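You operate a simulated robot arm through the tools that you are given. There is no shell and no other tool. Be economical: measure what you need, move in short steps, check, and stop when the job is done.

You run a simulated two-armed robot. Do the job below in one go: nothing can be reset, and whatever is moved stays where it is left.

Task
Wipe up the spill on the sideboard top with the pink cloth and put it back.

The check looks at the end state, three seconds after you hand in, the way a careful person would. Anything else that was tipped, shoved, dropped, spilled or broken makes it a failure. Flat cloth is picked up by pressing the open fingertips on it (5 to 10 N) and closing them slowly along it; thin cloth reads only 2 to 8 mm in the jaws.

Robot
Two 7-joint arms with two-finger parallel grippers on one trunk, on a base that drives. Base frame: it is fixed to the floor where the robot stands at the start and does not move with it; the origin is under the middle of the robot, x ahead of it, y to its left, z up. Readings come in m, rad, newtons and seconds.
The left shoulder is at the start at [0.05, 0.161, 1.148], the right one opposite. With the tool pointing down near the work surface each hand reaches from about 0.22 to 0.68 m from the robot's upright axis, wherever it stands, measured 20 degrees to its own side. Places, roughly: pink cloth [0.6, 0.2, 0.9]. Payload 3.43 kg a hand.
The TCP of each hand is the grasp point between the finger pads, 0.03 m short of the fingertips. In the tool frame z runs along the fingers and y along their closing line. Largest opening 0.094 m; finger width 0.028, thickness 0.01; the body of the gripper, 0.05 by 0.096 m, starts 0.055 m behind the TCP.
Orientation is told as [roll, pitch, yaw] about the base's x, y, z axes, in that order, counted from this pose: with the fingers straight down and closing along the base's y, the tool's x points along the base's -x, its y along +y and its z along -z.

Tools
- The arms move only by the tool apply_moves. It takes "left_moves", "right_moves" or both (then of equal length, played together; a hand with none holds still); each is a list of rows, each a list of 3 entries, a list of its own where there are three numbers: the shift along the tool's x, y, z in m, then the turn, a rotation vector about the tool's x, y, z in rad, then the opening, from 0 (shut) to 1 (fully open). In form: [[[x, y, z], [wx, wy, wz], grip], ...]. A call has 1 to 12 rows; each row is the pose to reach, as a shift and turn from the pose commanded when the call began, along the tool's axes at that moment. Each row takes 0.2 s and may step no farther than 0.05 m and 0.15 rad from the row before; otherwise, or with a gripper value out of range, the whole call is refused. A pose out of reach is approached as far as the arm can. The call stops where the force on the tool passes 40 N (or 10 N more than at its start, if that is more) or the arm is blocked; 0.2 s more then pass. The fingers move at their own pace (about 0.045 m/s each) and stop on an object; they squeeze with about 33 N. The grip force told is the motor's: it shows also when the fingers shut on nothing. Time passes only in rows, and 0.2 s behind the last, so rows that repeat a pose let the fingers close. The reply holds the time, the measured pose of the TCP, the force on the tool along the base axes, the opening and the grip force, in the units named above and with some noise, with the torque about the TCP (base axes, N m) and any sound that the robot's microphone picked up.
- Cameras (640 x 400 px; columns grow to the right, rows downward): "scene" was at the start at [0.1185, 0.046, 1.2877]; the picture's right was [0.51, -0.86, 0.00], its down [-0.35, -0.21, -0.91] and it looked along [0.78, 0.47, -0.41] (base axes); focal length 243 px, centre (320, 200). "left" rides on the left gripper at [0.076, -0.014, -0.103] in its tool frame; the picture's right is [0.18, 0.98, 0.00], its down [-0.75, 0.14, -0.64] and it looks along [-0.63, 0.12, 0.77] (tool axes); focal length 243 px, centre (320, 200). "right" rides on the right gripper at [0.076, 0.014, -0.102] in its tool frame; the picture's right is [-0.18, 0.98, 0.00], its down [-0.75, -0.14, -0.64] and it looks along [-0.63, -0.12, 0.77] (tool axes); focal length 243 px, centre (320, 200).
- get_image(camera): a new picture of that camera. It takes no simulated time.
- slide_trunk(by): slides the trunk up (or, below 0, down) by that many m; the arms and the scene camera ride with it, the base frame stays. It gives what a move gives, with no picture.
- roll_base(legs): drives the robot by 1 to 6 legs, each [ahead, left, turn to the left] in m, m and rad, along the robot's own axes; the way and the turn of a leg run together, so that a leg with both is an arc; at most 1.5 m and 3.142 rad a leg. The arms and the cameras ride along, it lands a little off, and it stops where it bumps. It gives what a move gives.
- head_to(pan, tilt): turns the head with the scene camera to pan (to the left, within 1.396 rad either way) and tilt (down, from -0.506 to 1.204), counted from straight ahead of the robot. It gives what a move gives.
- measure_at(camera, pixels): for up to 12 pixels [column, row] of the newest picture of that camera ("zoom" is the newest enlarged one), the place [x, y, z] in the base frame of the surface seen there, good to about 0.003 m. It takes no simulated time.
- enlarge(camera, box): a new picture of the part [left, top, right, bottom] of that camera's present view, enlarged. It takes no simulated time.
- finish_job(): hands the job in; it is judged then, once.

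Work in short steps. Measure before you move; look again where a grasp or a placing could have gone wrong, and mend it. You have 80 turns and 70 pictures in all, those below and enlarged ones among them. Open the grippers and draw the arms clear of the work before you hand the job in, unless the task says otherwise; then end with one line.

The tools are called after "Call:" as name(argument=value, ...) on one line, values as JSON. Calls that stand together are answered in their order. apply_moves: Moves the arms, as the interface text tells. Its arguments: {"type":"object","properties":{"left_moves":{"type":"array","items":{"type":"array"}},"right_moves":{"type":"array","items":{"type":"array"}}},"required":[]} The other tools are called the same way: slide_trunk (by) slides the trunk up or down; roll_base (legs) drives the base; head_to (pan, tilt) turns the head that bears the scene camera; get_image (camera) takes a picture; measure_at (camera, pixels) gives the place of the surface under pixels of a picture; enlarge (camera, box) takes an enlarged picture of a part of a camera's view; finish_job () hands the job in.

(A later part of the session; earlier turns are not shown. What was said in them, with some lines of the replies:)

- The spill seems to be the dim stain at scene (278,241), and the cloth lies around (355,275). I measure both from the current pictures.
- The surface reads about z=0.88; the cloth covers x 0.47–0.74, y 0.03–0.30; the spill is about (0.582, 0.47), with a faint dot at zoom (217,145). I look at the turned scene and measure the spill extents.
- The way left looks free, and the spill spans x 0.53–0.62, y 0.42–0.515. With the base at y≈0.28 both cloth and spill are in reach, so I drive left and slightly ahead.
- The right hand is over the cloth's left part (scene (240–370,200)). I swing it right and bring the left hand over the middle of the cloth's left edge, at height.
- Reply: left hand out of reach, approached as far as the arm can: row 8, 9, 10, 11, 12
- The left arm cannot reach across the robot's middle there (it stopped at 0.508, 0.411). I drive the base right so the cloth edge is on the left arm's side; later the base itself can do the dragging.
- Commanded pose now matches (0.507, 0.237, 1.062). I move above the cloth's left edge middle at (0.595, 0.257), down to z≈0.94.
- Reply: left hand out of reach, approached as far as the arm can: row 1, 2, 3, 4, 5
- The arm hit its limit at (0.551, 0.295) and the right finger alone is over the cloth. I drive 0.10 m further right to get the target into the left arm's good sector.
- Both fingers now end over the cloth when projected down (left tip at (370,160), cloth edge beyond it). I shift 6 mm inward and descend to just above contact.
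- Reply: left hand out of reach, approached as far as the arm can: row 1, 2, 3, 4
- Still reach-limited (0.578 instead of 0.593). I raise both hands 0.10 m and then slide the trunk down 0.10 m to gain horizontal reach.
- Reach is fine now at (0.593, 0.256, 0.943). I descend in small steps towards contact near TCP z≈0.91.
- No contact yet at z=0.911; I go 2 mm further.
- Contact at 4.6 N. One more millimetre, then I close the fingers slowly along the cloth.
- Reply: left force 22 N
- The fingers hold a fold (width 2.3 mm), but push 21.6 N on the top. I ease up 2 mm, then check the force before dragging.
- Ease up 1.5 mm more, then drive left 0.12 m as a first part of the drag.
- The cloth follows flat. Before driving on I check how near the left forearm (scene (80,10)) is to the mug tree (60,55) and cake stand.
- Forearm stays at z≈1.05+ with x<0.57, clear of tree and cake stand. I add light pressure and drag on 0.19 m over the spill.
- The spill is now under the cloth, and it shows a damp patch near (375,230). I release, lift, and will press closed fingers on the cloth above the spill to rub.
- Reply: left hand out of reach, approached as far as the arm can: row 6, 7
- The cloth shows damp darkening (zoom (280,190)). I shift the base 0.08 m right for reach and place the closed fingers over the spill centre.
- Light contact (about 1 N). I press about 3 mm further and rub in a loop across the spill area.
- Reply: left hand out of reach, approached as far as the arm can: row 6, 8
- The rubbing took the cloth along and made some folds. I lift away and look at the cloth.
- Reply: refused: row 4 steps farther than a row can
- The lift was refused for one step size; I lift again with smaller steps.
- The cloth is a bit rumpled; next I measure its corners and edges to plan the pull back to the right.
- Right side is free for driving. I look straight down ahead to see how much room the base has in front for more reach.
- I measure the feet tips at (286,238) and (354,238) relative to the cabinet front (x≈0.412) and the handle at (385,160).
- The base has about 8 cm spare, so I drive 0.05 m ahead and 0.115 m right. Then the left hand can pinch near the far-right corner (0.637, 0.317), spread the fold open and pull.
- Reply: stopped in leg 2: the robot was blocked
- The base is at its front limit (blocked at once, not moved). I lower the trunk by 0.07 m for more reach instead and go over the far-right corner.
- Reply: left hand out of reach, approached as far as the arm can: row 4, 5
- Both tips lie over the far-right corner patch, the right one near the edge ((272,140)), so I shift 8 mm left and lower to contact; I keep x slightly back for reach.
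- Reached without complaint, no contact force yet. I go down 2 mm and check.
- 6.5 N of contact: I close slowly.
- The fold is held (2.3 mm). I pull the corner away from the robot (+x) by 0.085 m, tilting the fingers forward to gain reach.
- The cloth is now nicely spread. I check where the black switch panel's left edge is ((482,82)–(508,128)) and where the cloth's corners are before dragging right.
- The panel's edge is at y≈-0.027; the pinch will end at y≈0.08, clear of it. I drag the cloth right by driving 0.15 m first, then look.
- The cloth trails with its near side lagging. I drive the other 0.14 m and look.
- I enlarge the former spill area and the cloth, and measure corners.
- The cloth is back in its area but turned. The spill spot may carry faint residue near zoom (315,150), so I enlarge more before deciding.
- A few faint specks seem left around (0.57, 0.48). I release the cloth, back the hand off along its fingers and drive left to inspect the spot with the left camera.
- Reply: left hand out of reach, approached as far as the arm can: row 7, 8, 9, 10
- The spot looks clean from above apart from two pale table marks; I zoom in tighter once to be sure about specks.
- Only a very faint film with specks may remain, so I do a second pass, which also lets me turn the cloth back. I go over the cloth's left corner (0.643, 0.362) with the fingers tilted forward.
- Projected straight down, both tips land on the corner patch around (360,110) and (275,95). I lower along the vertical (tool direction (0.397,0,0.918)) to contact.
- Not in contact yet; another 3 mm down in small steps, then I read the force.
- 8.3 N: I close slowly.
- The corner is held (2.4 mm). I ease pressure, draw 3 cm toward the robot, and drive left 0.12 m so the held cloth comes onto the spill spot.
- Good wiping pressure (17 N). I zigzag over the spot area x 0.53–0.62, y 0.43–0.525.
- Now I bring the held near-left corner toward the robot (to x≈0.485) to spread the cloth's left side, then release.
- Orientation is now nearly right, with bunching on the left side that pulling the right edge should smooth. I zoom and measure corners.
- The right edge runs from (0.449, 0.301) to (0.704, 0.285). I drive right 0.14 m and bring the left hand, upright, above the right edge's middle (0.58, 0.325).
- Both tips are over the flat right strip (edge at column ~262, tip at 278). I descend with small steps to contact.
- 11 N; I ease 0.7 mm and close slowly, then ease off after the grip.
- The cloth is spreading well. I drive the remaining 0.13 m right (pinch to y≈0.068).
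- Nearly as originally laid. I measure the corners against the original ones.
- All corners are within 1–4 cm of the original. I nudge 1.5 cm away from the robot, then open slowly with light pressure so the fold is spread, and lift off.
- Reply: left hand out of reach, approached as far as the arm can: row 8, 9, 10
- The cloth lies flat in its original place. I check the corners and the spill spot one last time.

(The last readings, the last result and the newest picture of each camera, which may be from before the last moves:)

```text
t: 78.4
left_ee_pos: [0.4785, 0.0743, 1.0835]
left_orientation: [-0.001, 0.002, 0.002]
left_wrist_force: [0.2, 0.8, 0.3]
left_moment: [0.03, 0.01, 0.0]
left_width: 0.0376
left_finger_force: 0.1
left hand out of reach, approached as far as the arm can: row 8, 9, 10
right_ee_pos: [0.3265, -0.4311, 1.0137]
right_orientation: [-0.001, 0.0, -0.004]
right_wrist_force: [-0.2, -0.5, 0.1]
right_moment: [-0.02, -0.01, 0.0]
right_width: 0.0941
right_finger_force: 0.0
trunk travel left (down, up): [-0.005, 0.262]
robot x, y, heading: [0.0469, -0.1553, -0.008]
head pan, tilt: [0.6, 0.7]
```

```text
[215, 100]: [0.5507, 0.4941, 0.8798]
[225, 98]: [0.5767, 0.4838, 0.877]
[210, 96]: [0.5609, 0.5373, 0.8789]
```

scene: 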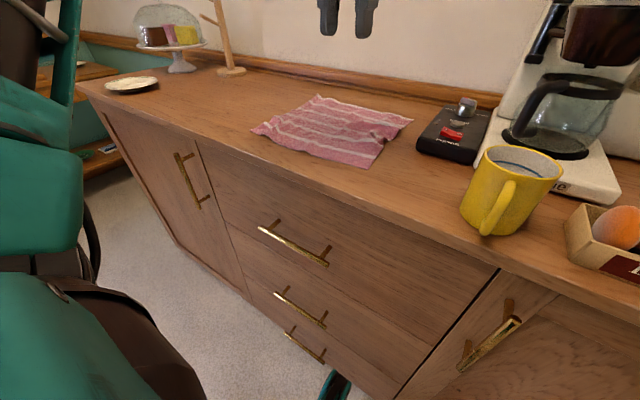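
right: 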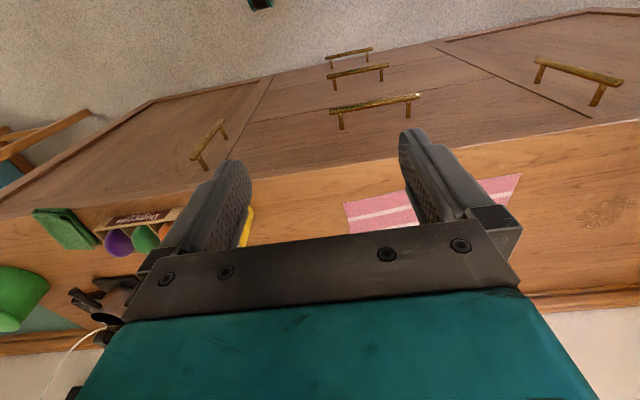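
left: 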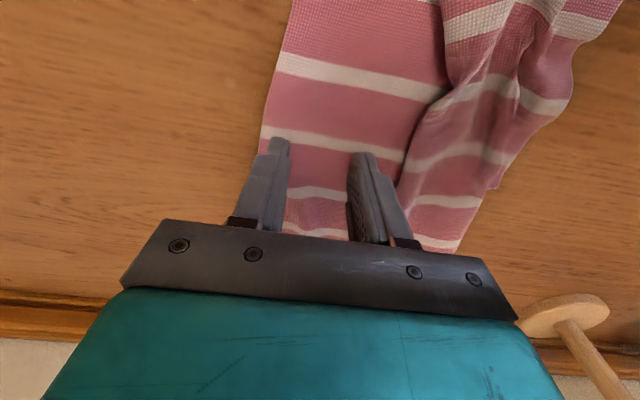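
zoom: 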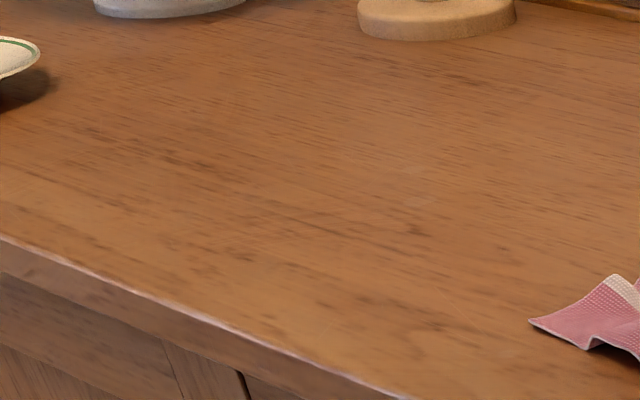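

The spot is clean without specks, and the cloth corners are within about 3 cm of the start. I open the gripper, draw the left arm back off the sideboard.

Call:
apply_moves(left_moves=[[[0.03, 0.02, -0.02], [0, 0, 0], 1], [[0.06, 0.05, -0.03], [0, 0, 0], 1], [[0.09, 0.08, -0.04], [0, 0, 0], 1], [[0.12, 0.11, -0.05], [0, 0, 0], 1], [[0.13, 0.14, -0.06], [0, 0, 0], 1], [[0.13, 0.14, -0.06], [0, 0, 0], 1]])

Call:
get_image(camera="scene")

```text
t: 79.8
left_ee_pos: [0.3507, 0.2144, 1.1427]
left_orientation: [0.0, 0.0, 0.0]
left_wrist_force: [-0.3, -0.7, -0.1]
left_moment: [0.02, 0.02, -0.01]
left_width: 0.0942
left_finger_force: 0.1
right_ee_pos: [0.3269, -0.4321, 1.0144]
right_orientation: [-0.001, 0.0, -0.003]
right_wrist_force: [0.6, 0.1, -0.1]
right_moment: [-0.02, 0.02, 0.0]
right_width: 0.094
right_finger_force: 0.1
trunk travel left (down, up): [-0.005, 0.262]
robot x, y, heading: [0.0483, -0.1556, -0.007]
head pan, tilt: [0.6, 0.7]
```

```text
17 pictures are left
```

scene: 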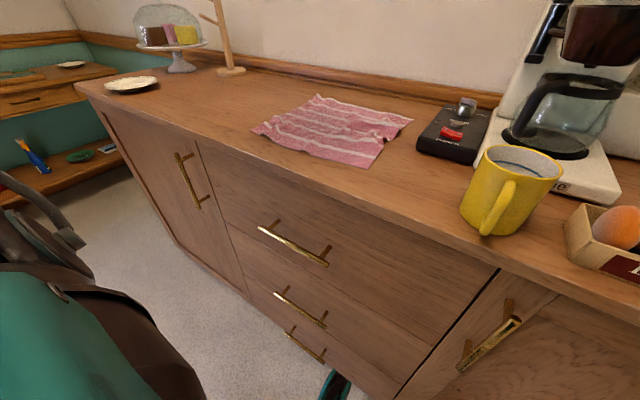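

Arms are clear, grippers open, everything else is untouched; I hand in.

Call:
finish_job()

```text
The job is handed in.
```

I wiped up the spill with the pink cloth and put the cloth back spread out, lightly creased, its corners within about 4 cm of where they started. In the last pictures the spot looked clean and nothing else had been moved.
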